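You operate a simulated robot arm through the tools that you are given. There is no shell and no other tool. Be economical: measure what you need, move in short steps, check, and stop when the job is done.

Carry out the task below with a simulated two-armed robot. There is one attempt and no reset: what you move stays moved.

Task
Draw one test copy on the yellow feeder with one turn of its handwheel.
Fine: gap THIN, air MED and vacuum LOW for the turn, air and vacuum off again after; the switch stays off.

Only the result counts: the job must be done as asked and must still hold three seconds after the hand-in. Knocking over, shifting, dropping, spilling or breaking anything else fails it.

Robot
Two 7-joint arms with fingered hands on one trunk, on a base that drives. Base frame: it is fixed to the floor where the robot stands at the start and does not move with it; the origin is under the middle of the robot, x ahead of it, y to its left, z up. Readings come in m, rad, newtons and seconds.
The left shoulder is at the start at [0.04, 0.146, 1.229], the right one opposite. With the tool pointing down near the work surface each hand reaches from about 0.1 to 0.5 m from the robot's upright axis, wherever it stands, measured 20 degrees to its own side. Places, roughly: blue air knob [-0.1, 1.6, 0.9]; blue back lever [0.2, 1.4, 1]; blue copies knob [0, 1.6, 0.9]; blue gap knob [0.1, 1.5, 0.9]; blue handwheel [-0.2, 1.2, 0.8]; blue reset button [-0.2, 1.5, 0.9]; blue side lever [0.1, 1.3, 1]; blue switch [-0.2, 1.4, 0.9]; blue vacuum knob [-0.1, 1.4, 0.9]; green valve [0.1, 0.4, 0.6]; red valve [0.2, 0.2, 0.8]; yellow air knob [0.5, 0.1, 0.9]; yellow back lever [0.8, -0.1, 1]; yellow copies knob [0.6, 0.1, 0.9]; yellow feeder [0.8, -0.2, 0.7]; yellow gap knob [0.7, 0, 0.9]. Payload 4 kg a hand.
The TCP of each hand is the grasp point between the finger pads, 0.026 m short of the fingertips. In the tool frame z runs along the fingers and y along their closing line. Largest opening 0.148 m; the body of the gripper starts 0.073 m behind the TCP. The gripper is a hand of 3 fingers: y runs from the thumb to the fingers, the wrist lies at [0, 0, -0.224] in the tool frame, and closing takes about 1.5 s.
Orientation is told as [roll, pitch, yaw] about the base's x, y, z axes, in that order, counted from this pose: with the fingers straight down and closing along the base's y, the tool's x points along the base's -x, its y along +y and its z along -z.

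Tools
- The arms move only by the tool step_arm. It takes "left_increments", "right_increments" or both (then of equal length, played together; a hand with none holds still); each is a list of rows, each a list of 7 numbers: the shift along the tool's x, y, z in m, then the turn, a rotation vector about the tool's x, y, z in rad, then the opening, from 0 (shut) to 1 (fully open). In form: [[x, y, z, rx, ry, rz, hand], ...]. A call has 1 to 10 rows; each row shifts and turns the commanded pose from where the row before left it, along the tool's axes as they then stand. Rows are played at 5 a second. More than 0.05 m and 0.15 rad between two rows, or a gripper value outside its range, and nothing of the call is played. Where a pose cannot be reached the arm comes as near as it can. A force on the tool above 50 N (or 10 N above the force at the start of the call, whichever is more), or a blocked arm, ends the call early, and 0.2 s more pass. Each finger travels about 0.108 m/s and halts on what it meets, pressing with about 33 N; the grip force reading is that of the motor and also rises with nothing between the fingers. The clock runs only during rows and for 0.2 s after the last one: add rows that do not move to give the fingers time. It gives the time, the measured TCP pose, the force on the tool (base axes), the opening and the grip force at its end, in the units of the frame above (readings bear some noise), with the torque about the TCP (base axes, N m) and any sound that the robot's microphone picked up.
- Cameras (640 x 400 px; columns grow to the right, rows downward): "scene" is now at [0.1123, 0.0351, 1.4454]; the picture's right is [0.42, -0.91, -0.00], its down [-0.65, -0.30, -0.70] and it looks along [0.64, 0.29, -0.71] (base axes); focal length 214 px, centre (320, 200). "left" rides on the left gripper at [-0.068, -0.039, -0.09] in its tool frame; the picture's right is [0.50, -0.87, 0.00], its down [0.66, 0.38, -0.65] and it looks along [0.57, 0.33, 0.76] (tool axes); focal length 222 px, centre (320, 200). "right" rides on the right gripper at [0.068, -0.039, -0.09] in its tool frame; the picture's right is [0.50, 0.87, 0.00], its down [-0.65, 0.38, -0.65] and it looks along [-0.57, 0.33, 0.76] (tool axes); focal length 222 px, centre (320, 200). There is no depth. A picture from a camera that has moved, and an enlarged one, comes with that camera's place and axes in the base frame and with its lens. The place of the scene camera against the robot may be out by one fixed shift of up to 0.025 m in any direction.
- camera(camera): a new picture of that camera. The clock stands still meanwhile.
- move_column(by): slides the trunk up (or, below 0, down) by that many m; the arms and the scene camera ride with it, the base frame stays. It gives what a move gives, with no picture.
- base_move(legs): drives the robot by 1 to 6 legs, each [ahead, left, turn to the left] in m, m and rad, along the robot's own axes; the way and the turn of a leg run together, so that a leg with both is an arc; at most 1.5 m and 3.142 rad a leg. The arms and the cameras ride along, it lands a little off, and it stops where it bumps. It gives what a move gives.
- grasp_type(shape, hand): the hand has 3 fingers and takes this shape, open, in about a second: jaw (thumb against the fingers, like two jaws); tri (thumb and two fingers); tip (a fingertip pinch); poke (one finger out to press); point (the index stretched); flat (the hand flat); cup (the hand cupped); fist (a fist). The gripper value then closes the fingers along that shape, each until it touches; the sizes above hold for jaw. It gives what a move gives, with no picture.
- pan_tilt(pan, tilt): turns the head with the scene camera to pan (to the left, within 1.501 rad either way) and tilt (down, from -0.506 to 1.204), counted from straight ahead of the robot. It gives what a move gives.
- close_up(camera, box): a new picture of the part [left, top, right, bottom] of that camera's present view, enlarged. The clock stands still meanwhile.
- job_done(): hands the job in; it is judged then, once.

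Go step by step. Nothing tells you exact positions but the pictures and the camera data: compare them with the known pose of the tool, close in by small moves and look again before you grip or let go. The budget is 120 turns and 92 pictures, counting those below and the enlarged ones. Unless the task says otherwise, let go and move clear before handing in, and close with one line.

The tools are called after "Call:" as a command line: name --argument value ..., lists and objects as JSON in quotes. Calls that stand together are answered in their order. step_arm: Moves the arms, as the interface text tells. Its arguments: {"type":"object","properties":{"left_increments":{"type":"array"},"right_increments":{"type":"array"}},"required":[]} The other tools are called the same way: move_column (by) slides the trunk up or down; grasp_type (shape, hand) gives the hand a shape; base_move (legs) drives the base; pan_tilt (pan, tilt) turns the head that bears the scene camera; camera (camera) takes a picture; close_up (camera, box) takes an enlarged picture of a part of a camera's view; job_done () hands the job in.

At the start:

```text
time_s: 0.0
left_eef_pos: [0.5074, 0.1771, 1.2983]
left_tcp_rot: [0.001, -0.001, 0.001]
left_force: [-0.4, -0.4, -0.4]
left_moment: [0.0, 0.01, 0.05]
left_width: 0.1477
left_finger_force: 0.0
left_shape: jaw
right_eef_pos: [0.3439, -0.166, 1.1789]
right_tcp_rot: [0.001, 0.002, -0.001]
right_force: [0.9, -1.1, -0.2]
right_moment: [0.01, 0.02, 0.01]
right_width: 0.1479
right_finger_force: 0.1
right_shape: jaw
trunk travel left (down, up): [-0.4, 0.106]
robot x, y, heading: [-0.0008, 0.0009, 0.001]
head pan, tilt: [0.431, 0.794]
```

scene: 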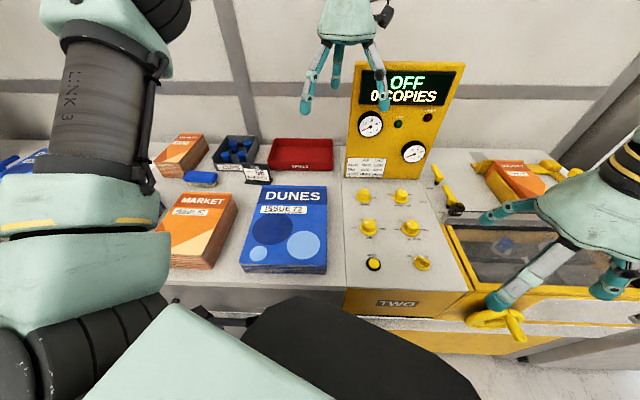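
right: 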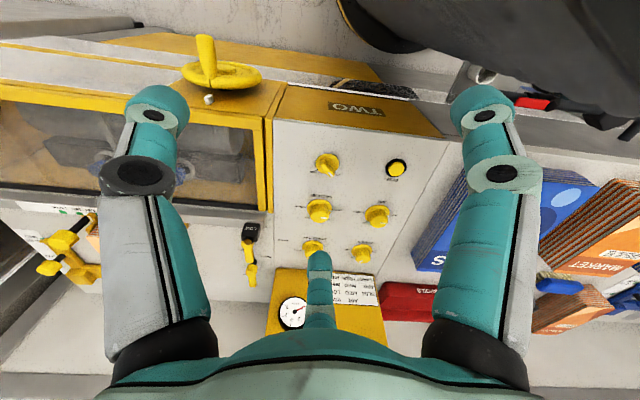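
left: 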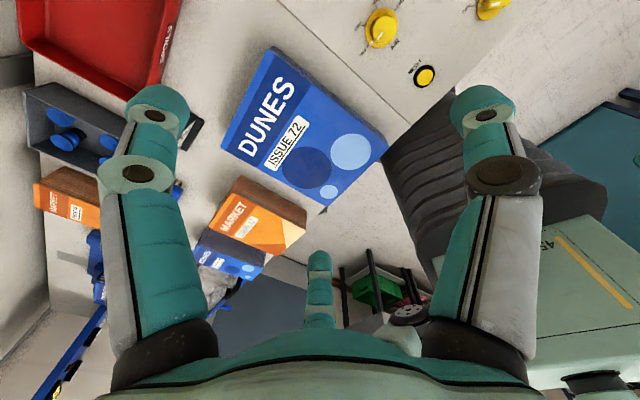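

I see the yellow feeder with its knobs panel, display reading OFF / 0 copies, and a handwheel on the front. I look closer at the panel, card and knobs first.

Call:
close_up --camera "scene" --box '[340, 180, 460, 280]'

Call:
close_up --camera "scene" --box '[340, 55, 470, 185]'

Call:
close_up --camera "scene" --box '[420, 140, 600, 360]'

```text
4.00 times, centred on (400, 230) of scene
camera zoom: at [0.1123, 0.0351, 1.4454], right [0.42, -0.91, 0.0], down [-0.65, -0.3, -0.7], along [0.64, 0.29, -0.71], focal length 858 px, centre (0, 80)
```

zoom: 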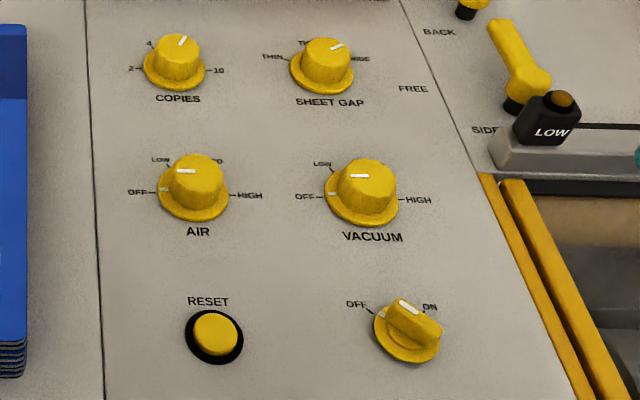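

```text
3.08 times, centred on (405, 120) of scene
camera zoom: at [0.1123, 0.0351, 1.4454], right [0.42, -0.91, 0.0], down [-0.65, -0.3, -0.7], along [0.64, 0.29, -0.71], focal length 660 px, centre (58, 446)
```

zoom: 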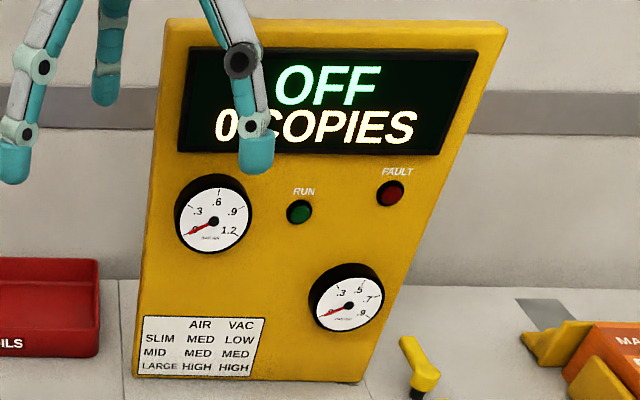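

```text
1.82 times, centred on (510, 250) of scene
camera zoom: at [0.1123, 0.0351, 1.4454], right [0.42, -0.91, 0.0], down [-0.65, -0.3, -0.7], along [0.64, 0.29, -0.71], focal length 390 px, centre (-26, 109)
```

zoom: 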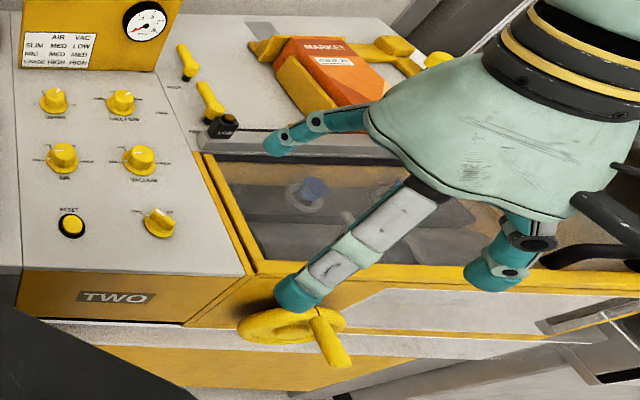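

The panel lettering is readable: air and vacuum are at OFF, gap is towards WIDE. I move the right hand clear to see the handwheel and levers.

Call:
step_arm --right_increments '[[0, -0.05, 0, 0, 0, 0, 1], [0, -0.05, 0, 0, 0, 0, 1], [0, -0.05, -0.02, 0, 0, 0, 1], [0.02, -0.05, -0.02, 0, 0, 0, 1], [0.02, -0.05, -0.02, 0, 0, 0, 1]]'

Call:
pan_tilt --pan 0.0 --tilt 0.9

Call:
camera --camera "scene"

Call:
camera --camera "right"

```text
refused: row 3 steps farther than a row can; nothing moved
```

```text
time_s: 0.9
left_eef_pos: [0.5067, 0.1777, 1.2973]
left_tcp_rot: [0.0, 0.0, -0.001]
left_force: [0.4, 0.4, -0.5]
left_moment: [0.0, -0.01, 0.0]
left_width: 0.1479
left_finger_force: 0.1
left_shape: jaw
right_eef_pos: [0.344, -0.1655, 1.1796]
right_tcp_rot: [0.001, 0.004, -0.002]
right_force: [0.3, 0.1, 0.3]
right_moment: [-0.02, -0.03, 0.01]
right_width: 0.148
right_finger_force: 0.1
right_shape: jaw
trunk travel left (down, up): [-0.4, 0.106]
robot x, y, heading: [0.0025, 0.002, -0.002]
head pan, tilt: [0.0, 0.901]
```

```text
85 pictures are left
camera scene: at [0.1143, 0.0014, 1.4371], right [0.0, -1.0, 0.0], down [-0.78, 0.0, -0.62], along [0.62, 0.0, -0.78], focal length 214 px, centre (320, 200)
```

scene: 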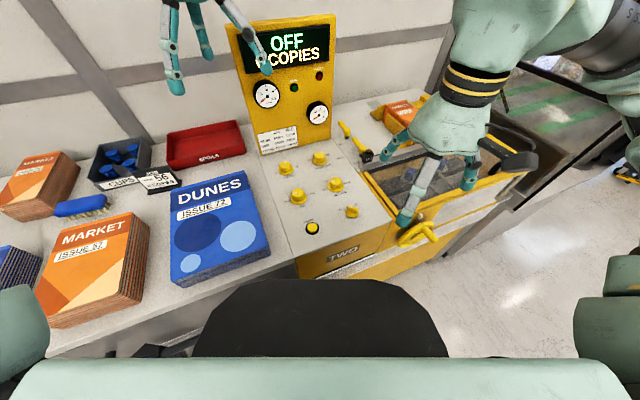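

```text
84 pictures are left
camera right: at [0.2768, -0.2043, 1.2684], right [-0.5, 0.87, 0.0], down [0.66, 0.38, 0.65], along [0.57, 0.33, -0.76], focal length 222 px, centre (320, 200)
```

right: 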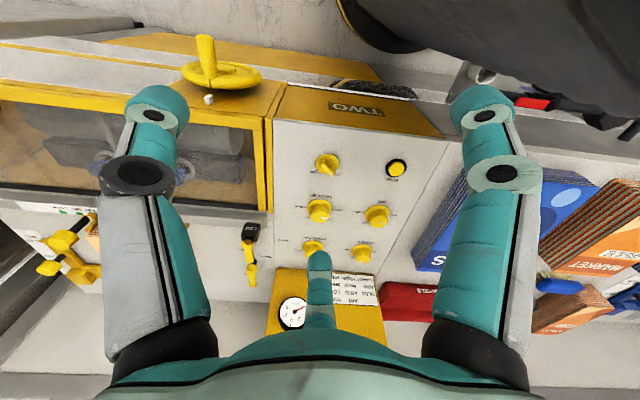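

The feeder is yawed about 0.43 rad from my heading. I back off slightly, turn to face it square and shift right so that the right hand covers the knobs.

Call:
base_move --legs '[[-0.08, 0, 0], [0, 0, 0.431], [0, -0.12, 0]]'

Call:
pan_tilt --pan -0.3 --tilt 0.9

Call:
camera --camera "scene"

Call:
camera --camera "right"

```text
time_s: 4.1
left_eef_pos: [0.352, 0.2704, 1.2971]
left_tcp_rot: [-0.003, -0.001, 0.438]
left_force: [-0.1, 0.5, 0.1]
left_moment: [0.05, -0.01, 0.01]
left_width: 0.148
left_finger_force: 0.1
left_shape: jaw
right_eef_pos: [0.348, -0.1099, 1.1792]
right_tcp_rot: [-0.002, 0.003, 0.435]
right_force: [-0.5, -0.7, 0.2]
right_moment: [0.01, -0.01, 0.0]
right_width: 0.1479
right_finger_force: 0.1
right_shape: jaw
trunk travel left (down, up): [-0.4, 0.106]
robot x, y, heading: [-0.0335, -0.105, 0.431]
head pan, tilt: [0.0, 0.901]
```

```text
time_s: 4.9
left_eef_pos: [0.3534, 0.2675, 1.2975]
left_tcp_rot: [-0.001, 0.0, 0.436]
left_force: [-0.2, 0.8, -0.5]
left_moment: [0.0, 0.03, 0.04]
left_width: 0.1481
left_finger_force: 0.0
left_shape: jaw
right_eef_pos: [0.3505, -0.1139, 1.1781]
right_tcp_rot: [0.003, 0.001, 0.435]
right_force: [0.5, 0.3, 0.0]
right_moment: [0.01, 0.0, -0.03]
right_width: 0.1479
right_finger_force: 0.0
right_shape: jaw
trunk travel left (down, up): [-0.4, 0.106]
robot x, y, heading: [-0.0326, -0.1076, 0.436]
head pan, tilt: [-0.3, 0.901]
```

```text
83 pictures are left
camera scene: at [0.0799, -0.0884, 1.4371], right [0.13, -0.99, 0.0], down [-0.78, -0.1, -0.62], along [0.61, 0.08, -0.78], focal length 214 px, centre (320, 200)
```

scene: 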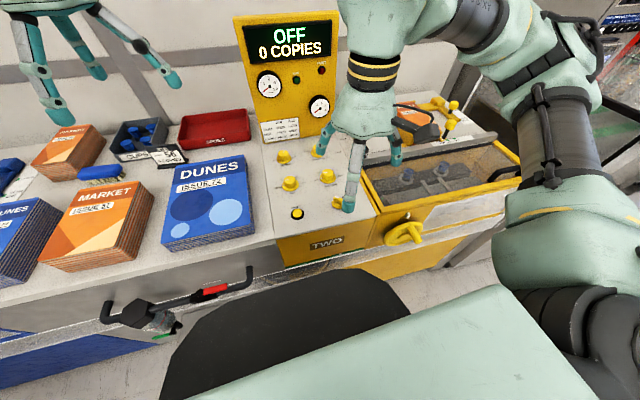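

```text
82 pictures are left
camera right: at [0.3054, -0.1769, 1.2682], right [-0.82, 0.58, 0.0], down [0.44, 0.62, 0.65], along [0.37, 0.54, -0.76], focal length 222 px, centre (320, 200)
```

right: 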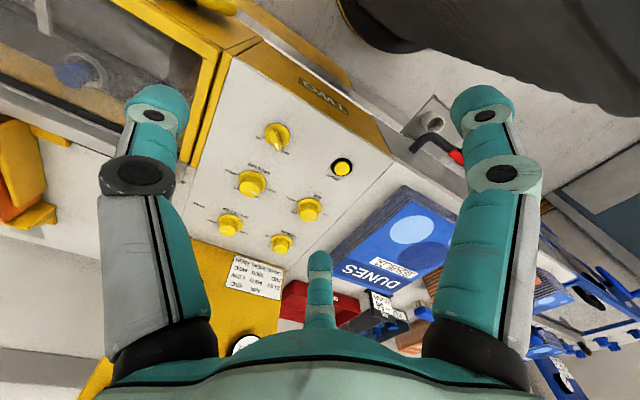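

Now the handwheel and the feed tray are visible. I look at them enlarged.

Call:
close_up --camera "scene" --box '[370, 200, 450, 260]'

Call:
close_up --camera "scene" --box '[360, 90, 500, 200]'

Call:
close_up --camera "right" --box '[180, 80, 400, 270]'

```text
6.67 times, centred on (410, 230) of scene
camera zoom: at [0.0799, -0.0884, 1.4371], right [0.13, -0.99, 0.0], down [-0.78, -0.1, -0.62], along [0.61, 0.08, -0.78], focal length 1430 px, centre (-280, 0)
```

zoom: 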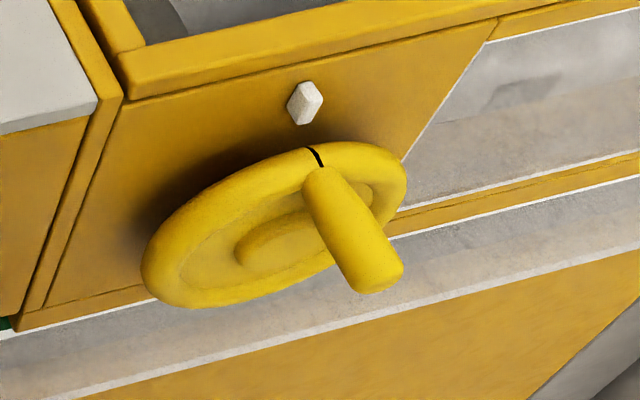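

```text
3.64 times, centred on (430, 145) of scene
camera zoom: at [0.0799, -0.0884, 1.4371], right [0.13, -0.99, 0.0], down [-0.78, -0.1, -0.62], along [0.61, 0.08, -0.78], focal length 780 px, centre (-80, 400)
```

zoom: 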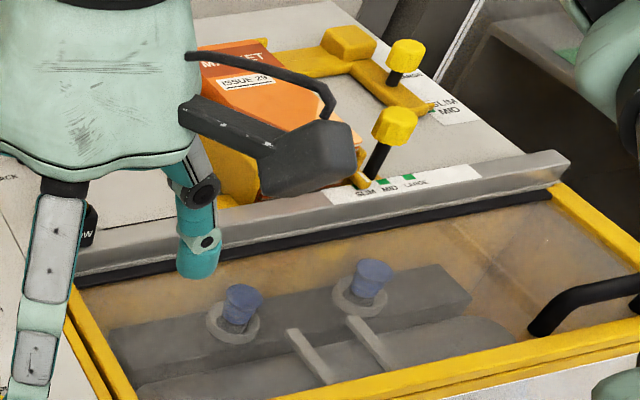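

```text
2.11 times, centred on (290, 175) of right
camera zoom: at [0.3054, -0.1769, 1.2682], right [-0.82, 0.58, 0.0], down [0.44, 0.62, 0.65], along [0.37, 0.54, -0.76], focal length 468 px, centre (383, 253)
```

zoom: 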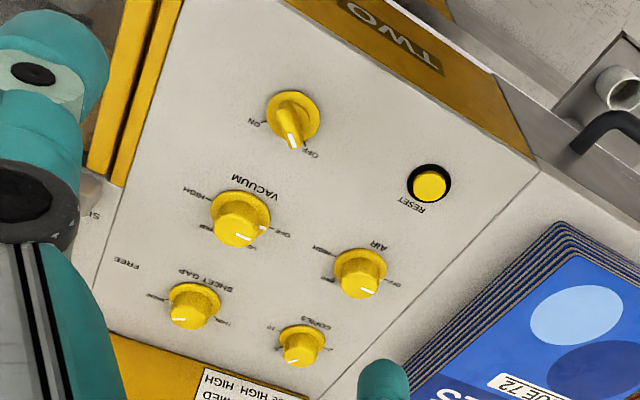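

Wheel has an index mark at top with the handle there; handle sticks out toward me. I edge closer to the panel, in two small legs to test for bumping.

Call:
base_move --legs '[[0.06, 0, 0]]'

Call:
pan_tilt --pan 0.0 --tilt 1.2

Call:
camera --camera "scene"

```text
time_s: 5.8
left_eef_pos: [0.3976, 0.2901, 1.3014]
left_tcp_rot: [-0.001, -0.008, 0.437]
left_force: [-0.7, -0.1, -0.3]
left_moment: [0.01, -0.07, 0.01]
left_width: 0.148
left_finger_force: 0.1
left_shape: jaw
right_eef_pos: [0.3951, -0.0925, 1.1809]
right_tcp_rot: [0.003, -0.008, 0.435]
right_force: [-0.9, -0.5, 0.5]
right_moment: [0.0, -0.05, 0.05]
right_width: 0.148
right_finger_force: 0.0
right_shape: jaw
trunk travel left (down, up): [-0.4, 0.106]
robot x, y, heading: [0.0219, -0.0818, 0.432]
head pan, tilt: [-0.3, 0.901]
```

```text
time_s: 6.6
left_eef_pos: [0.4063, 0.2928, 1.2962]
left_tcp_rot: [-0.002, 0.0, 0.436]
left_force: [0.5, 0.5, -0.3]
left_moment: [-0.02, 0.02, -0.01]
left_width: 0.1478
left_finger_force: 0.2
left_shape: jaw
right_eef_pos: [0.4035, -0.0877, 1.1779]
right_tcp_rot: [0.001, 0.002, 0.433]
right_force: [0.0, 0.2, 0.3]
right_moment: [-0.03, 0.03, -0.04]
right_width: 0.1478
right_finger_force: 0.1
right_shape: jaw
trunk travel left (down, up): [-0.4, 0.106]
robot x, y, heading: [0.0218, -0.0885, 0.432]
head pan, tilt: [0.0, 1.201]
```

```text
78 pictures are left
camera scene: at [0.1091, -0.0487, 1.4172], right [0.42, -0.91, 0.0], down [-0.85, -0.39, -0.36], along [0.33, 0.15, -0.93], focal length 214 px, centre (320, 200)
```

scene: 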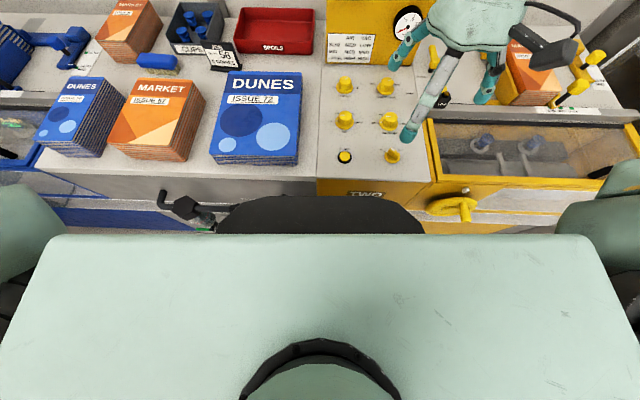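

Something black of the robot's base is near the cabinet front. I try a small step forward and check if it gets there.

Call:
base_move --legs '[[0.04, 0, 0]]'

Call:
camera --camera "scene"

```text
time_s: 7.5
left_eef_pos: [0.4321, 0.3031, 1.3025]
left_tcp_rot: [-0.003, -0.009, 0.437]
left_force: [-1.0, 0.0, 0.4]
left_moment: [0.0, -0.01, 0.01]
left_width: 0.148
left_finger_force: 0.1
left_shape: jaw
right_eef_pos: [0.4278, -0.0752, 1.1827]
right_tcp_rot: [0.001, -0.007, 0.433]
right_force: [-0.4, -0.6, -0.1]
right_moment: [0.04, -0.07, -0.01]
right_width: 0.1479
right_finger_force: 0.0
right_shape: jaw
trunk travel left (down, up): [-0.4, 0.106]
robot x, y, heading: [0.0526, -0.0662, 0.432]
head pan, tilt: [0.0, 1.201]
```

```text
77 pictures are left
camera scene: at [0.1331, -0.0374, 1.4179], right [0.42, -0.91, 0.0], down [-0.84, -0.39, -0.37], along [0.33, 0.16, -0.93], focal length 214 px, centre (320, 200)
```

scene: 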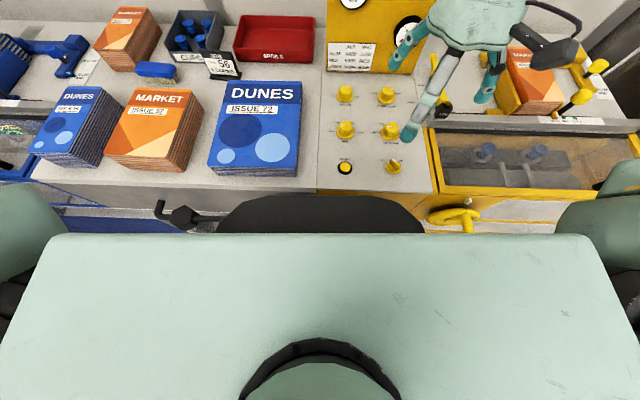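

It moved freely. I check the black base part with the left hand's camera before going further.

Call:
camera --camera "left"

Call:
camera --camera "right"

```text
76 pictures are left
camera left: at [0.508, 0.298, 1.3932], right [-0.09, -1.0, 0.0], down [-0.76, 0.07, 0.65], along [-0.64, 0.06, -0.76], focal length 222 px, centre (320, 200)
```

left: 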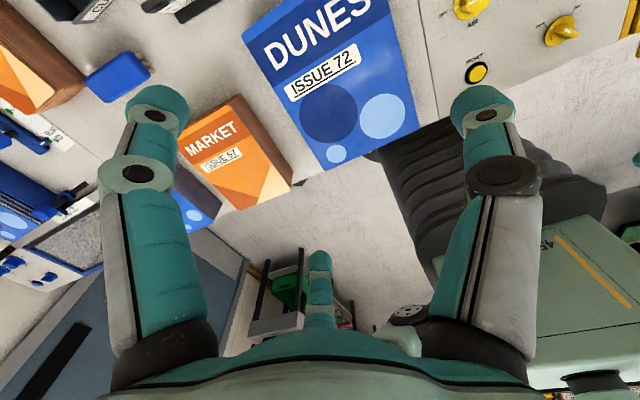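

```text
75 pictures are left
camera right: at [0.3836, -0.1393, 1.2709], right [-0.82, 0.58, 0.0], down [0.43, 0.62, 0.66], along [0.38, 0.54, -0.75], focal length 222 px, centre (320, 200)
```

right: 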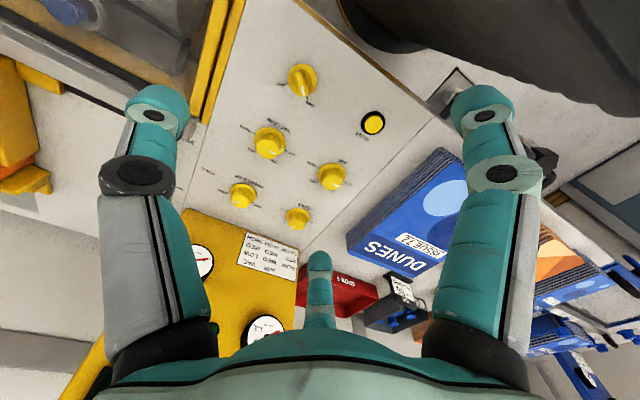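

The bellows of the trunk ends about 6 cm short of the cabinet front. I go 3.5 cm closer and a little to the right, then read the knobs from the right hand's camera.

Call:
base_move --legs '[[0, -0.03, 0], [0.035, 0, 0]]'

Call:
close_up --camera "right" --box '[200, 60, 400, 240]'

Call:
camera --camera "scene"

```text
time_s: 9.0
left_eef_pos: [0.4855, 0.2986, 1.2943]
left_tcp_rot: [-0.003, 0.004, 0.438]
left_force: [0.6, 0.6, 0.2]
left_moment: [-0.05, 0.03, 0.03]
left_width: 0.1476
left_finger_force: 0.1
left_shape: jaw
right_eef_pos: [0.482, -0.0822, 1.1784]
right_tcp_rot: [0.0, 0.008, 0.434]
right_force: [0.7, 0.8, -0.3]
right_moment: [-0.05, 0.02, 0.0]
right_width: 0.1479
right_finger_force: 0.1
right_shape: jaw
trunk travel left (down, up): [-0.4, 0.106]
robot x, y, heading: [0.091, -0.0783, 0.434]
head pan, tilt: [0.0, 1.201]
stopped in leg 2: the robot was blocked; the commanded pose is now the measured one
```

```text
2.22 times, centred on (300, 150) of right
camera zoom: at [0.4375, -0.144, 1.2674], right [-0.82, 0.58, 0.0], down [0.44, 0.62, 0.65], along [0.37, 0.53, -0.76], focal length 494 px, centre (364, 311)
```

zoom: 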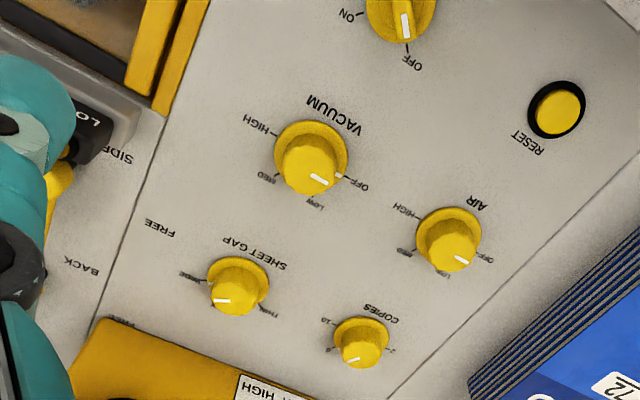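

```text
73 pictures are left
camera scene: at [0.1886, -0.0414, 1.4168], right [0.42, -0.91, 0.0], down [-0.85, -0.39, -0.36], along [0.32, 0.15, -0.93], focal length 214 px, centre (320, 200)
```

scene: 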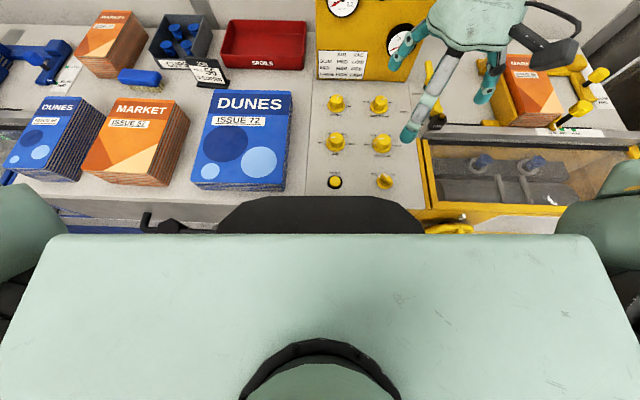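

Touching the cabinet stopped the base; I back off 1 cm and read the knobs from above.

Call:
base_move --legs '[[-0.012, 0, 0]]'

Call:
close_up --camera "scene" --box '[310, 85, 410, 195]'

```text
time_s: 9.7
left_eef_pos: [0.475, 0.2914, 1.2953]
left_tcp_rot: [-0.002, 0.005, 0.435]
left_force: [-0.1, -0.6, 0.3]
left_moment: [-0.02, 0.06, 0.01]
left_width: 0.1478
left_finger_force: 0.0
left_shape: jaw
right_eef_pos: [0.4706, -0.089, 1.1773]
right_tcp_rot: [0.002, 0.005, 0.434]
right_force: [0.1, 0.0, -0.3]
right_moment: [-0.02, 0.06, -0.02]
right_width: 0.1481
right_finger_force: 0.2
right_shape: jaw
trunk travel left (down, up): [-0.4, 0.106]
robot x, y, heading: [0.0821, -0.0839, 0.436]
head pan, tilt: [0.0, 1.201]
```

```text
3.64 times, centred on (360, 140) of scene
camera zoom: at [0.1773, -0.0496, 1.4169], right [0.42, -0.91, 0.0], down [-0.85, -0.39, -0.36], along [0.33, 0.15, -0.93], focal length 780 px, centre (174, 418)
```

zoom: 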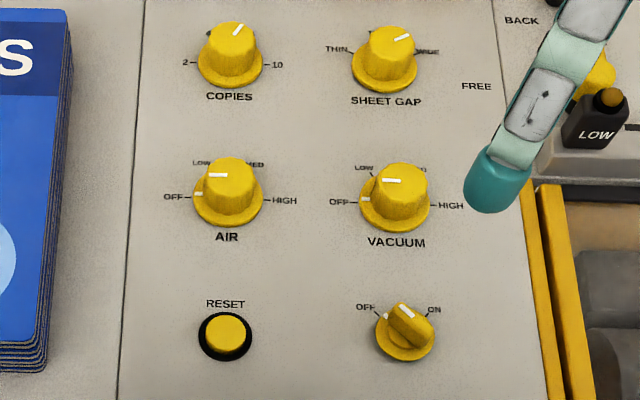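

Knobs stand at about z 0.935 on top: air (0.503, 0.070), vacuum (0.560, -0.041), gap (0.682, 0.009). I bring the right hand above the vacuum knob, half open.

Call:
step_arm --right_increments '[[-0.034, 0.0015, 0.03, 0, 0, 0, 0.5], [-0.034, 0.0015, 0.03, 0, 0, 0, 0.5], [-0.034, 0.0015, 0.03, 0, 0, 0, 0.5], [0, 0, 0.03, 0, 0, 0, 0.5], [0, 0, 0.03, 0, 0, 0, 0.5], [0, 0, 0.02, 0, 0, 0, 0.5], [0, 0, 0, 0, 0, 0, 0.5]]'

Call:
camera --camera "right"

Call:
camera --camera "scene"

```text
time_s: 11.3
left_eef_pos: [0.4692, 0.2904, 1.2986]
left_tcp_rot: [-0.002, -0.001, 0.437]
left_force: [0.3, -0.3, -0.4]
left_moment: [-0.01, -0.01, 0.02]
left_width: 0.1479
left_finger_force: 0.1
left_shape: jaw
right_eef_pos: [0.5559, -0.044, 1.0079]
right_tcp_rot: [0.0, -0.001, 0.435]
right_force: [0.7, -0.1, -0.1]
right_moment: [-0.02, -0.02, -0.01]
right_width: 0.0745
right_finger_force: 0.0
right_shape: jaw
trunk travel left (down, up): [-0.4, 0.106]
robot x, y, heading: [0.0836, -0.0873, 0.43]
head pan, tilt: [0.0, 1.201]
```

```text
71 pictures are left
camera right: at [0.5126, -0.1066, 1.0985], right [-0.82, 0.58, 0.0], down [0.44, 0.62, 0.65], along [0.38, 0.54, -0.76], focal length 222 px, centre (320, 200)
```

right: 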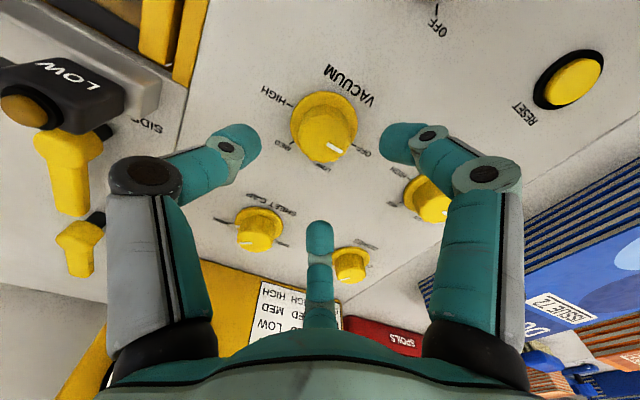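

```text
70 pictures are left
camera scene: at [0.1719, -0.0516, 1.4173], right [0.42, -0.91, 0.0], down [-0.85, -0.39, -0.36], along [0.33, 0.15, -0.93], focal length 214 px, centre (320, 200)
```

scene: 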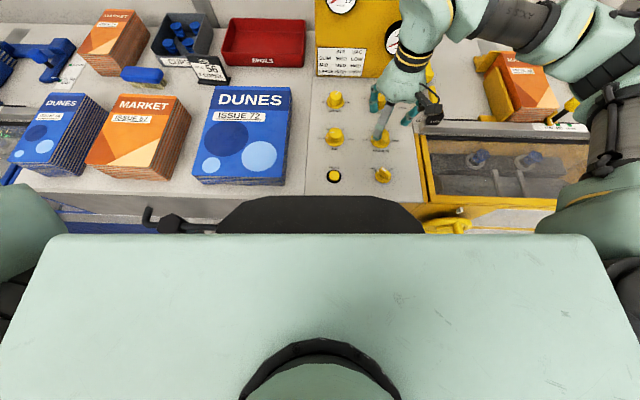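

The hand is centred over the vacuum knob (three fingers closing symmetrically). I descend and close on it.

Call:
step_arm --right_increments '[[0, 0, 0.03, 0, 0, 0, 0.5], [0, 0, 0.025, 0, 0, 0, 0.5], [0, 0, 0.016, 0, 0, 0, 0.5], [0, 0, 0, 0, 0, 0, 0.5]]'

Call:
camera --camera "right"

```text
time_s: 12.1
left_eef_pos: [0.4672, 0.2891, 1.2993]
left_tcp_rot: [0.001, -0.004, 0.436]
left_force: [0.7, -0.5, 0.5]
left_moment: [0.02, 0.0, 0.02]
left_width: 0.148
left_finger_force: 0.1
left_shape: jaw
right_eef_pos: [0.5556, -0.0407, 0.9563]
right_tcp_rot: [0.011, -0.012, 0.431]
right_force: [-3.0, -3.1, 18.6]
right_moment: [-0.39, 0.29, -0.04]
right_width: 0.0745
right_finger_force: 0.0
right_shape: jaw
trunk travel left (down, up): [-0.4, 0.106]
robot x, y, heading: [0.0866, -0.0876, 0.438]
head pan, tilt: [0.0, 1.201]
stopped in row 3 (right hand): the force on the tool passed its limit at 63 N (the readings are from after the stop); the commanded pose is now the measured one
```

```text
69 pictures are left
camera right: at [0.5105, -0.1044, 1.0448], right [-0.82, 0.58, 0.0], down [0.43, 0.61, 0.67], along [0.38, 0.54, -0.75], focal length 222 px, centre (320, 200)
```

right: 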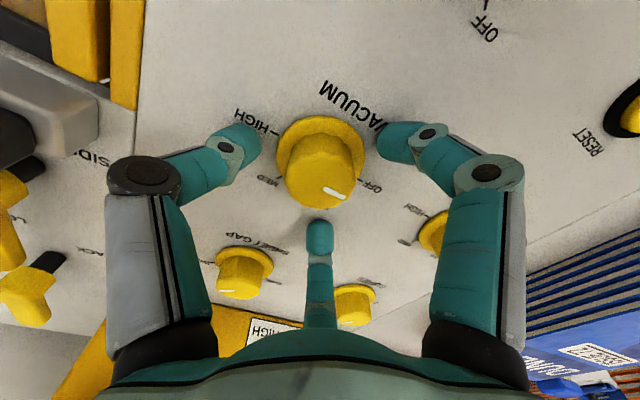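

The fingertips have touched the panel. I raise 5 mm and close on the knob.

Call:
step_arm --right_increments '[[0, 0, -0.005, 0, 0, 0, 0.5], [0, 0, 0, 0, 0, 0, 0.35], [0, 0, 0, 0, 0, 0, 0.2], [0, 0, 0, 0, 0, 0, 0.1], [0, 0, 0, 0, 0, 0, 0.0], [0, 0, 0, 0, 0, 0, 0.0], [0, 0, 0, 0, 0, 0, 0.0]]'

Call:
camera --camera "right"

```text
time_s: 13.7
left_eef_pos: [0.469, 0.2901, 1.2975]
left_tcp_rot: [-0.001, 0.001, 0.437]
left_force: [-1.1, -0.1, -0.5]
left_moment: [0.0, 0.02, -0.01]
left_width: 0.1478
left_finger_force: 0.1
left_shape: jaw
right_eef_pos: [0.5579, -0.0399, 0.9604]
right_tcp_rot: [0.009, -0.014, 0.431]
right_force: [10.8, 1.8, 20.9]
right_moment: [-0.06, -0.45, 0.08]
right_width: 0.0367
right_finger_force: 32.7
right_shape: jaw
trunk travel left (down, up): [-0.4, 0.106]
robot x, y, heading: [0.083, -0.0821, 0.435]
head pan, tilt: [0.0, 1.201]
```

```text
68 pictures are left
camera right: at [0.5136, -0.1033, 1.048], right [-0.82, 0.58, 0.0], down [0.43, 0.61, 0.67], along [0.39, 0.54, -0.75], focal length 222 px, centre (320, 200)
```

right: 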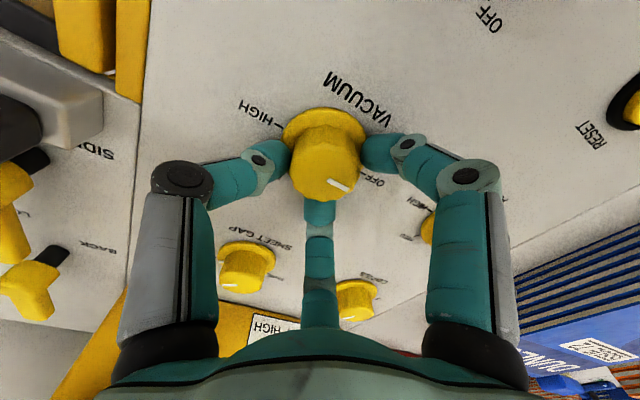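

The knob is gripped (0.037 m). I turn it +60° (clockwise from above) to LOW.

Call:
step_arm --right_increments '[[0, 0, 0, 0, 0, 0.1496, 0], [0, 0, 0, 0, 0, 0.1496, 0], [0, 0, 0, 0, 0, 0.1496, 0], [0, 0, 0, 0, 0, 0.1496, 0], [0, 0, 0, 0, 0, 0.1496, 0], [0, 0, 0, 0, 0, 0.1496, 0], [0, 0, 0, 0, 0, 0.1496, 0], [0, 0, 0, 0, 0, 0, 0]]'

Call:
camera --camera "right"

Call:
camera --camera "scene"

```text
time_s: 15.2
left_eef_pos: [0.4717, 0.2873, 1.2986]
left_tcp_rot: [-0.001, -0.002, 0.435]
left_force: [-0.3, 1.0, 0.1]
left_moment: [-0.02, -0.02, 0.02]
left_width: 0.1479
left_finger_force: 0.0
left_shape: jaw
right_eef_pos: [0.5609, -0.0462, 0.9615]
right_tcp_rot: [0.013, -0.005, -0.552]
right_force: [6.5, -20.7, 11.5]
right_moment: [-1.14, -0.16, 0.27]
right_width: 0.0343
right_finger_force: 33.3
right_shape: jaw
trunk travel left (down, up): [-0.4, 0.106]
robot x, y, heading: [0.0871, -0.0809, 0.431]
head pan, tilt: [0.0, 1.201]
stopped in row 7 (right hand): the force on the tool passed its limit at 52 N (the readings are from after the stop); the commanded pose is now the measured one
```

```text
67 pictures are left
camera right: at [0.4827, -0.0438, 1.0495], right [0.03, 1.0, 0.01], down [0.75, -0.03, 0.66], along [0.66, -0.01, -0.75], focal length 222 px, centre (320, 200)
```

right: 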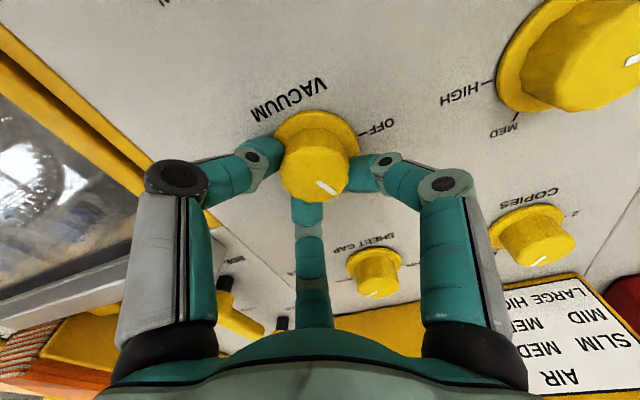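

```text
66 pictures are left
camera scene: at [0.1724, -0.0544, 1.4171], right [0.42, -0.91, 0.0], down [-0.85, -0.39, -0.36], along [0.33, 0.15, -0.93], focal length 214 px, centre (320, 200)
```

scene: 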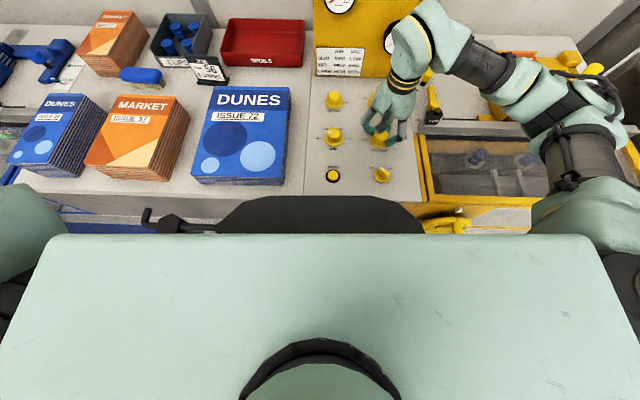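

Turned about 56°. I release, rise a little and check where the pointer sits.

Call:
step_arm --right_increments '[[0, 0, 0, 0, 0, 0, 0.25], [0, 0, 0, 0, 0, 0, 0.5], [0, 0, 0, 0, 0, 0, 0.5], [0, 0, -0.04, 0, 0, 0, 0.5], [0, 0, -0.05, 0, 0, 0, 0.5], [0, 0, -0.03, 0, 0, 0, 0.5], [0, 0, 0, 0, 0, 0, 0.5]]'

Call:
camera --camera "right"

Call:
close_up --camera "scene" --box '[310, 85, 410, 195]'

```text
time_s: 16.8
left_eef_pos: [0.4701, 0.2897, 1.2968]
left_tcp_rot: [-0.002, 0.0, 0.435]
left_force: [1.7, 1.0, 0.1]
left_moment: [0.0, 0.0, 0.01]
left_width: 0.1482
left_finger_force: 0.2
left_shape: jaw
right_eef_pos: [0.5593, -0.043, 1.0806]
right_tcp_rot: [0.011, -0.002, -0.547]
right_force: [0.1, 0.4, -0.2]
right_moment: [0.01, 0.04, 0.0]
right_width: 0.0736
right_finger_force: 0.1
right_shape: jaw
trunk travel left (down, up): [-0.4, 0.106]
robot x, y, heading: [0.0841, -0.0861, 0.435]
head pan, tilt: [0.0, 1.201]
```

```text
65 pictures are left
camera right: at [0.4806, -0.0413, 1.1698], right [0.02, 1.0, 0.01], down [0.75, -0.02, 0.66], along [0.66, -0.01, -0.75], focal length 222 px, centre (320, 200)
```

right: 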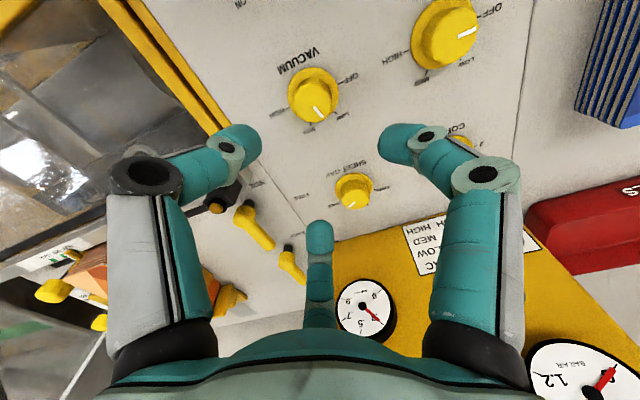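

```text
3.64 times, centred on (360, 140) of scene
camera zoom: at [0.1727, -0.0521, 1.4172], right [0.42, -0.91, 0.0], down [-0.85, -0.39, -0.36], along [0.33, 0.15, -0.93], focal length 780 px, centre (174, 418)
```

zoom: 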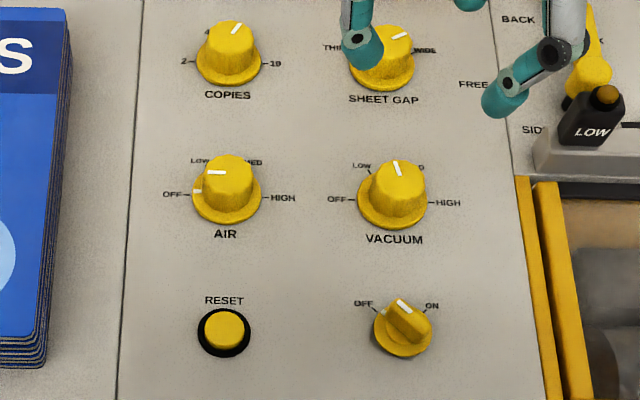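

The vacuum knob has moved; I look at it closer.

Call:
close_up --camera "right" --box '[265, 40, 395, 140]'

Call:
close_up --camera "scene" --box '[355, 115, 415, 160]'

```text
4.00 times, centred on (330, 90) of right
camera zoom: at [0.4806, -0.0413, 1.1698], right [0.02, 1.0, 0.01], down [0.75, -0.02, 0.66], along [0.66, -0.01, -0.75], focal length 888 px, centre (280, 640)
```

zoom: 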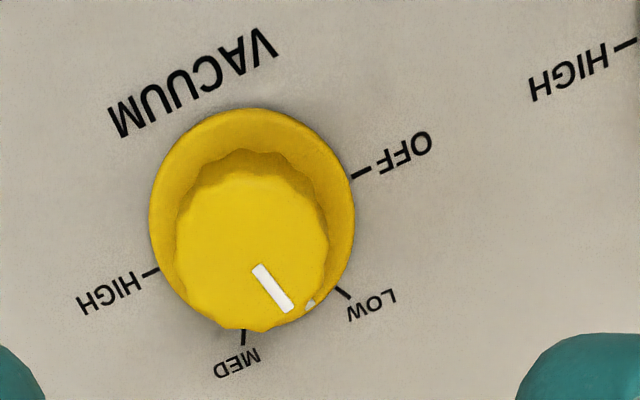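

```text
8.89 times, centred on (385, 138) of scene
camera zoom: at [0.1727, -0.0521, 1.4172], right [0.42, -0.91, 0.0], down [-0.85, -0.39, -0.36], along [0.33, 0.15, -0.93], focal length 1906 px, centre (-258, 756)
```

zoom: 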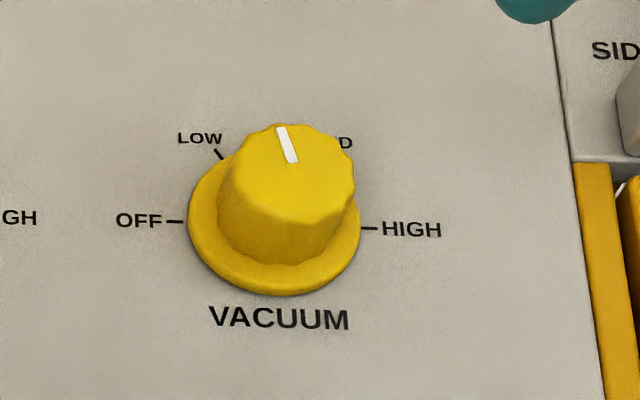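

The pointer is about 16° past LOW. I regrip and, once gripped, look before correcting back.

Call:
step_arm --right_increments '[[0, 0, 0.05, 0, 0, 0, 0.5], [0, 0, 0.045, 0, 0, 0, 0.5], [0, 0, 0.023, 0, 0, 0, 0.5], [0, 0, 0, 0, 0, 0, 0.3], [0, 0, 0, 0, 0, 0, 0.15], [0, 0, 0, 0, 0, 0, 0], [0, 0, 0, 0, 0, 0, 0], [0, 0, 0, 0, 0, 0, 0]]'

Call:
close_up --camera "right" --box '[240, 70, 400, 220]'

```text
time_s: 18.6
left_eef_pos: [0.4695, 0.2886, 1.2987]
left_tcp_rot: [-0.001, -0.002, 0.437]
left_force: [0.1, -0.5, 0.1]
left_moment: [-0.02, 0.01, -0.02]
left_width: 0.1477
left_finger_force: 0.1
left_shape: jaw
right_eef_pos: [0.56, -0.0438, 0.9626]
right_tcp_rot: [0.011, -0.003, -0.546]
right_force: [-6.2, -7.3, -4.1]
right_moment: [-0.63, 0.37, 0.01]
right_width: 0.0305
right_finger_force: 32.9
right_shape: jaw
trunk travel left (down, up): [-0.4, 0.106]
robot x, y, heading: [0.0842, -0.0855, 0.435]
head pan, tilt: [0.0, 1.201]
```

```text
2.67 times, centred on (320, 145) of right
camera zoom: at [0.4805, -0.0417, 1.0519], right [0.02, 1.0, 0.01], down [0.75, -0.02, 0.66], along [0.66, -0.01, -0.75], focal length 592 px, centre (320, 347)
```

zoom: 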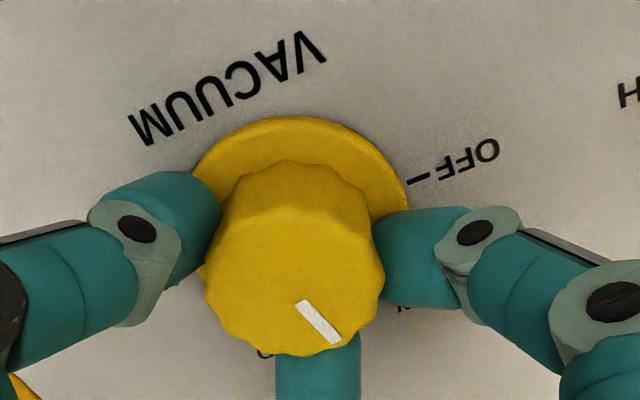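

Gripped without much disturbance. I turn back about 11°, release, rise and check.

Call:
step_arm --right_increments '[[0, 0, 0, 0, 0, -0.1, 0], [0, 0, 0, 0, 0, -0.1, 0], [0, 0, 0, 0, 0, 0, 0], [0, 0, 0, 0, 0, 0, 0.25], [0, 0, 0, 0, 0, 0, 0.5], [0, 0, 0, 0, 0, 0, 0.5], [0, 0, -0.045, 0, 0, 0, 0.5], [0, 0, -0.05, 0, 0, 0, 0.5], [0, 0, -0.023, 0, 0, 0, 0.5], [0, 0, 0, 0, 0, 0, 0.5]]'

Call:
close_up --camera "right" --box '[265, 40, 395, 140]'

```text
time_s: 20.8
left_eef_pos: [0.47, 0.2891, 1.2977]
left_tcp_rot: [-0.003, 0.0, 0.435]
left_force: [-0.1, -0.4, 0.3]
left_moment: [-0.01, 0.02, 0.0]
left_width: 0.1479
left_finger_force: 0.0
left_shape: jaw
right_eef_pos: [0.5586, -0.0419, 1.0796]
right_tcp_rot: [0.012, -0.004, -0.347]
right_force: [0.3, 1.3, -0.4]
right_moment: [0.02, 0.0, 0.01]
right_width: 0.0735
right_finger_force: 0.0
right_shape: jaw
trunk travel left (down, up): [-0.4, 0.106]
robot x, y, heading: [0.0868, -0.0852, 0.434]
head pan, tilt: [0.0, 1.201]
```

```text
4.00 times, centred on (330, 90) of right
camera zoom: at [0.4813, -0.0562, 1.1696], right [-0.18, 0.98, 0.01], down [0.74, 0.13, 0.66], along [0.65, 0.12, -0.75], focal length 888 px, centre (280, 640)
```

zoom: 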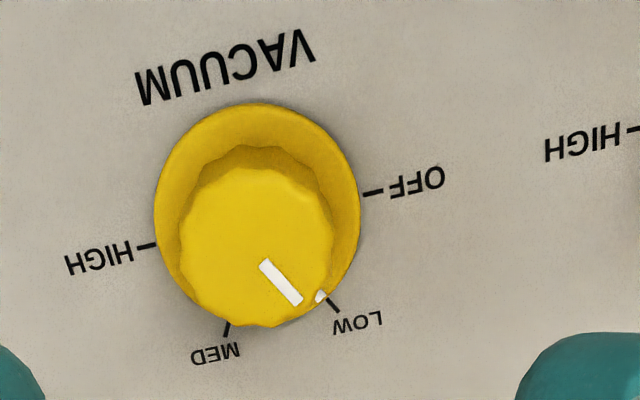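

Vacuum is now on LOW. Next I move over the air knob and pre-rotate the hand counterclockwise.

Call:
step_arm --right_increments '[[0.0303, 0.0284, 0, 0, 0, 0, 0.5], [0.0303, 0.0284, 0, 0, 0, 0, 0.5], [0.0303, 0.0284, 0, 0, 0, 0, 0.5], [0, 0, 0, 0, 0, -0.149, 0.5], [0, 0, 0, 0, 0, -0.149, 0.5], [0, 0, 0, 0, 0, -0.149, 0.5], [0, 0, 0, 0, 0, -0.149, 0.5], [0, 0, 0, 0, 0, -0.149, 0.5], [0, 0, 0, 0, 0, -0.149, 0.5], [0, 0, 0, 0, 0, -0.149, 0.5]]'

Call:
step_arm --right_increments '[[0, 0, 0, 0, 0, -0.149, 0.5], [0, 0, 0, 0, 0, -0.149, 0.5], [0, 0, 0, 0, 0, -0.149, 0.5], [0, 0, 0, 0, 0, 0, 0.5]]'

Call:
camera --camera "right"

```text
time_s: 23.0
left_eef_pos: [0.47, 0.289, 1.2981]
left_tcp_rot: [-0.001, 0.0, 0.437]
left_force: [-0.2, 0.6, 0.3]
left_moment: [-0.03, -0.01, -0.01]
left_width: 0.1481
left_finger_force: 0.1
left_shape: jaw
right_eef_pos: [0.5024, 0.0661, 1.0819]
right_tcp_rot: [0.0, -0.014, 0.699]
right_force: [0.2, 0.0, 0.6]
right_moment: [0.0, 0.01, 0.0]
right_width: 0.0737
right_finger_force: 0.1
right_shape: jaw
trunk travel left (down, up): [-0.4, 0.106]
robot x, y, heading: [0.0879, -0.0844, 0.43]
head pan, tilt: [0.0, 1.201]
```

```text
time_s: 24.0
left_eef_pos: [0.4705, 0.2893, 1.298]
left_tcp_rot: [-0.002, 0.0, 0.436]
left_force: [0.7, -0.6, -0.2]
left_moment: [0.02, -0.02, -0.02]
left_width: 0.148
left_finger_force: 0.1
left_shape: jaw
right_eef_pos: [0.5036, 0.0683, 1.082]
right_tcp_rot: [-0.006, -0.012, 1.145]
right_force: [-0.8, 0.0, -0.2]
right_moment: [-0.03, 0.0, -0.01]
right_width: 0.0737
right_finger_force: 0.1
right_shape: jaw
trunk travel left (down, up): [-0.4, 0.106]
robot x, y, heading: [0.0839, -0.0837, 0.435]
head pan, tilt: [0.0, 1.201]
```

```text
59 pictures are left
camera right: at [0.5099, -0.0102, 1.1701], right [-1.0, -0.1, -0.01], down [-0.08, 0.75, 0.66], along [-0.06, 0.66, -0.75], focal length 222 px, centre (320, 200)
```

right: 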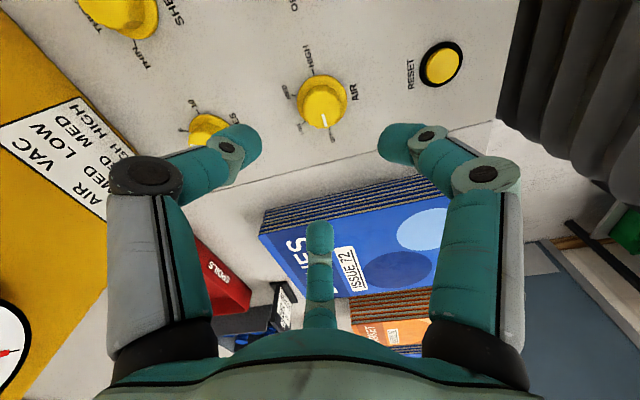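

Call:
close_up --camera "right" --box '[260, 50, 390, 150]'

```text
4.00 times, centred on (325, 100) of right
camera zoom: at [0.5099, -0.0102, 1.1701], right [-1.0, -0.1, -0.01], down [-0.08, 0.75, 0.66], along [-0.06, 0.66, -0.75], focal length 888 px, centre (300, 600)
```

zoom: 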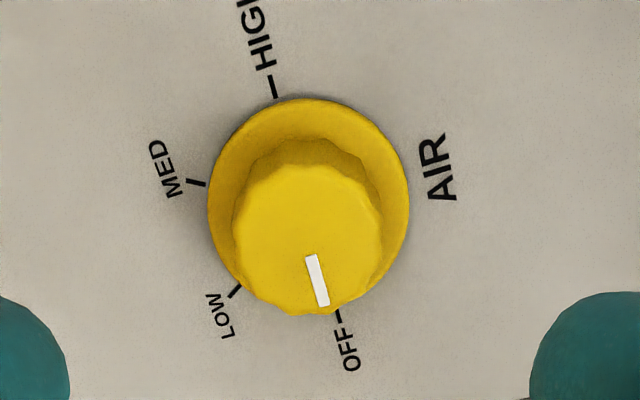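

The hand is well centred over the air knob. I descend and grip, then turn it in the next call.

Call:
step_arm --right_increments '[[0, 0, 0.05, 0, 0, 0, 0.5], [0, 0, 0.045, 0, 0, 0, 0.5], [0, 0, 0.025, 0, 0, 0, 0.5], [0, 0, 0, 0, 0, 0, 0.3], [0, 0, 0, 0, 0, 0, 0.15], [0, 0, 0, 0, 0, 0, 0], [0, 0, 0, 0, 0, 0, 0], [0, 0, 0, 0, 0, 0, 0]]'

Call:
step_arm --right_increments '[[0, 0, 0, 0, 0, 0.149, 0], [0, 0, 0, 0, 0, 0.149, 0], [0, 0, 0, 0, 0, 0.149, 0], [0, 0, 0, 0, 0, 0.149, 0], [0, 0, 0, 0, 0, 0.149, 0], [0, 0, 0, 0, 0, 0.149, 0], [0, 0, 0, 0, 0, 0.149, 0], [0, 0, 0, 0, 0, 0, 0]]'

Call:
close_up --camera "right" --box '[220, 60, 420, 240]'

```text
time_s: 25.8
left_eef_pos: [0.4694, 0.2895, 1.2987]
left_tcp_rot: [-0.001, 0.0, 0.437]
left_force: [0.5, 0.0, 0.1]
left_moment: [0.02, 0.02, -0.01]
left_width: 0.1478
left_finger_force: 0.1
left_shape: jaw
right_eef_pos: [0.5038, 0.0683, 0.9624]
right_tcp_rot: [-0.006, -0.012, 1.143]
right_force: [-1.6, -1.2, -0.8]
right_moment: [-0.03, 0.03, -0.02]
right_width: 0.0336
right_finger_force: 33.2
right_shape: jaw
trunk travel left (down, up): [-0.4, 0.106]
robot x, y, heading: [0.0848, -0.0858, 0.434]
head pan, tilt: [0.0, 1.201]
```

```text
time_s: 27.6
left_eef_pos: [0.4698, 0.2876, 1.2992]
left_tcp_rot: [0.0, 0.002, 0.436]
left_force: [0.5, 0.2, -0.9]
left_moment: [0.01, 0.02, -0.02]
left_width: 0.1478
left_finger_force: 0.1
left_shape: jaw
right_eef_pos: [0.5041, 0.0676, 0.9614]
right_tcp_rot: [0.012, -0.011, 0.097]
right_force: [8.4, -9.3, 12.9]
right_moment: [-0.69, -0.48, 0.05]
right_width: 0.0337
right_finger_force: 32.7
right_shape: jaw
trunk travel left (down, up): [-0.4, 0.106]
robot x, y, heading: [0.0834, -0.0862, 0.432]
head pan, tilt: [0.0, 1.201]
```

```text
2.22 times, centred on (320, 150) of right
camera zoom: at [0.4404, 0.0221, 1.0499], right [-0.58, 0.81, 0.0], down [0.61, 0.43, 0.66], along [0.54, 0.39, -0.75], focal length 494 px, centre (320, 311)
```

zoom: 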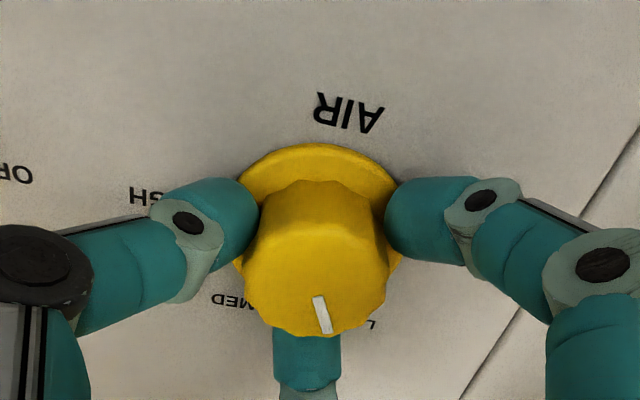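

Excellent grip, the knob follows the hand. I turn another 60° and look.

Call:
step_arm --right_increments '[[0, 0, 0, 0, 0, 0.149, 0], [0, 0, 0, 0, 0, 0.149, 0], [0, 0, 0, 0, 0, 0.149, 0], [0, 0, 0, 0, 0, 0.149, 0], [0, 0, 0, 0, 0, 0.149, 0], [0, 0, 0, 0, 0, 0.149, 0], [0, 0, 0, 0, 0, 0.149, 0], [0, 0, 0, 0, 0, 0, 0]]'

Call:
close_up --camera "right" --box '[220, 60, 420, 240]'

```text
time_s: 29.4
left_eef_pos: [0.467, 0.2891, 1.2979]
left_tcp_rot: [-0.003, -0.003, 0.437]
left_force: [0.2, 0.8, 1.0]
left_moment: [0.0, 0.01, -0.01]
left_width: 0.1479
left_finger_force: 0.0
left_shape: jaw
right_eef_pos: [0.6132, 0.0619, 1.0012]
right_tcp_rot: [-0.004, 0.009, -0.926]
right_force: [0.2, 0.0, -0.5]
right_moment: [-0.02, 0.02, 0.01]
right_width: 0.0195
right_finger_force: 33.4
right_shape: jaw
right hand out of reach, approached as far as the arm can: row 5, 6, 7
trunk travel left (down, up): [-0.4, 0.106]
robot x, y, heading: [0.0853, -0.0861, 0.43]
head pan, tilt: [0.0, 1.201]
```

```text
2.22 times, centred on (320, 150) of right
camera zoom: at [0.5416, 0.0934, 1.0923], right [0.39, 0.92, 0.0], down [0.7, -0.3, 0.65], along [0.59, -0.25, -0.76], focal length 494 px, centre (320, 311)
```

zoom: 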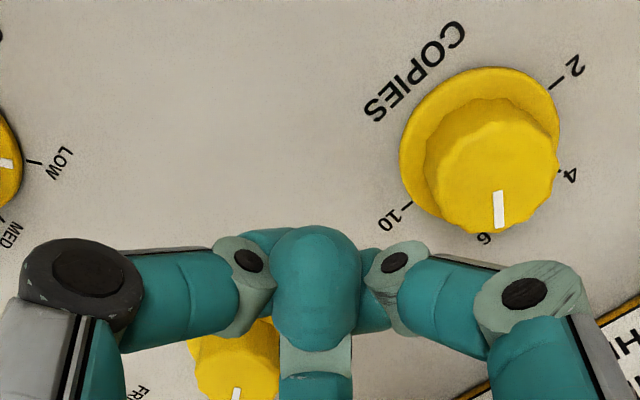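

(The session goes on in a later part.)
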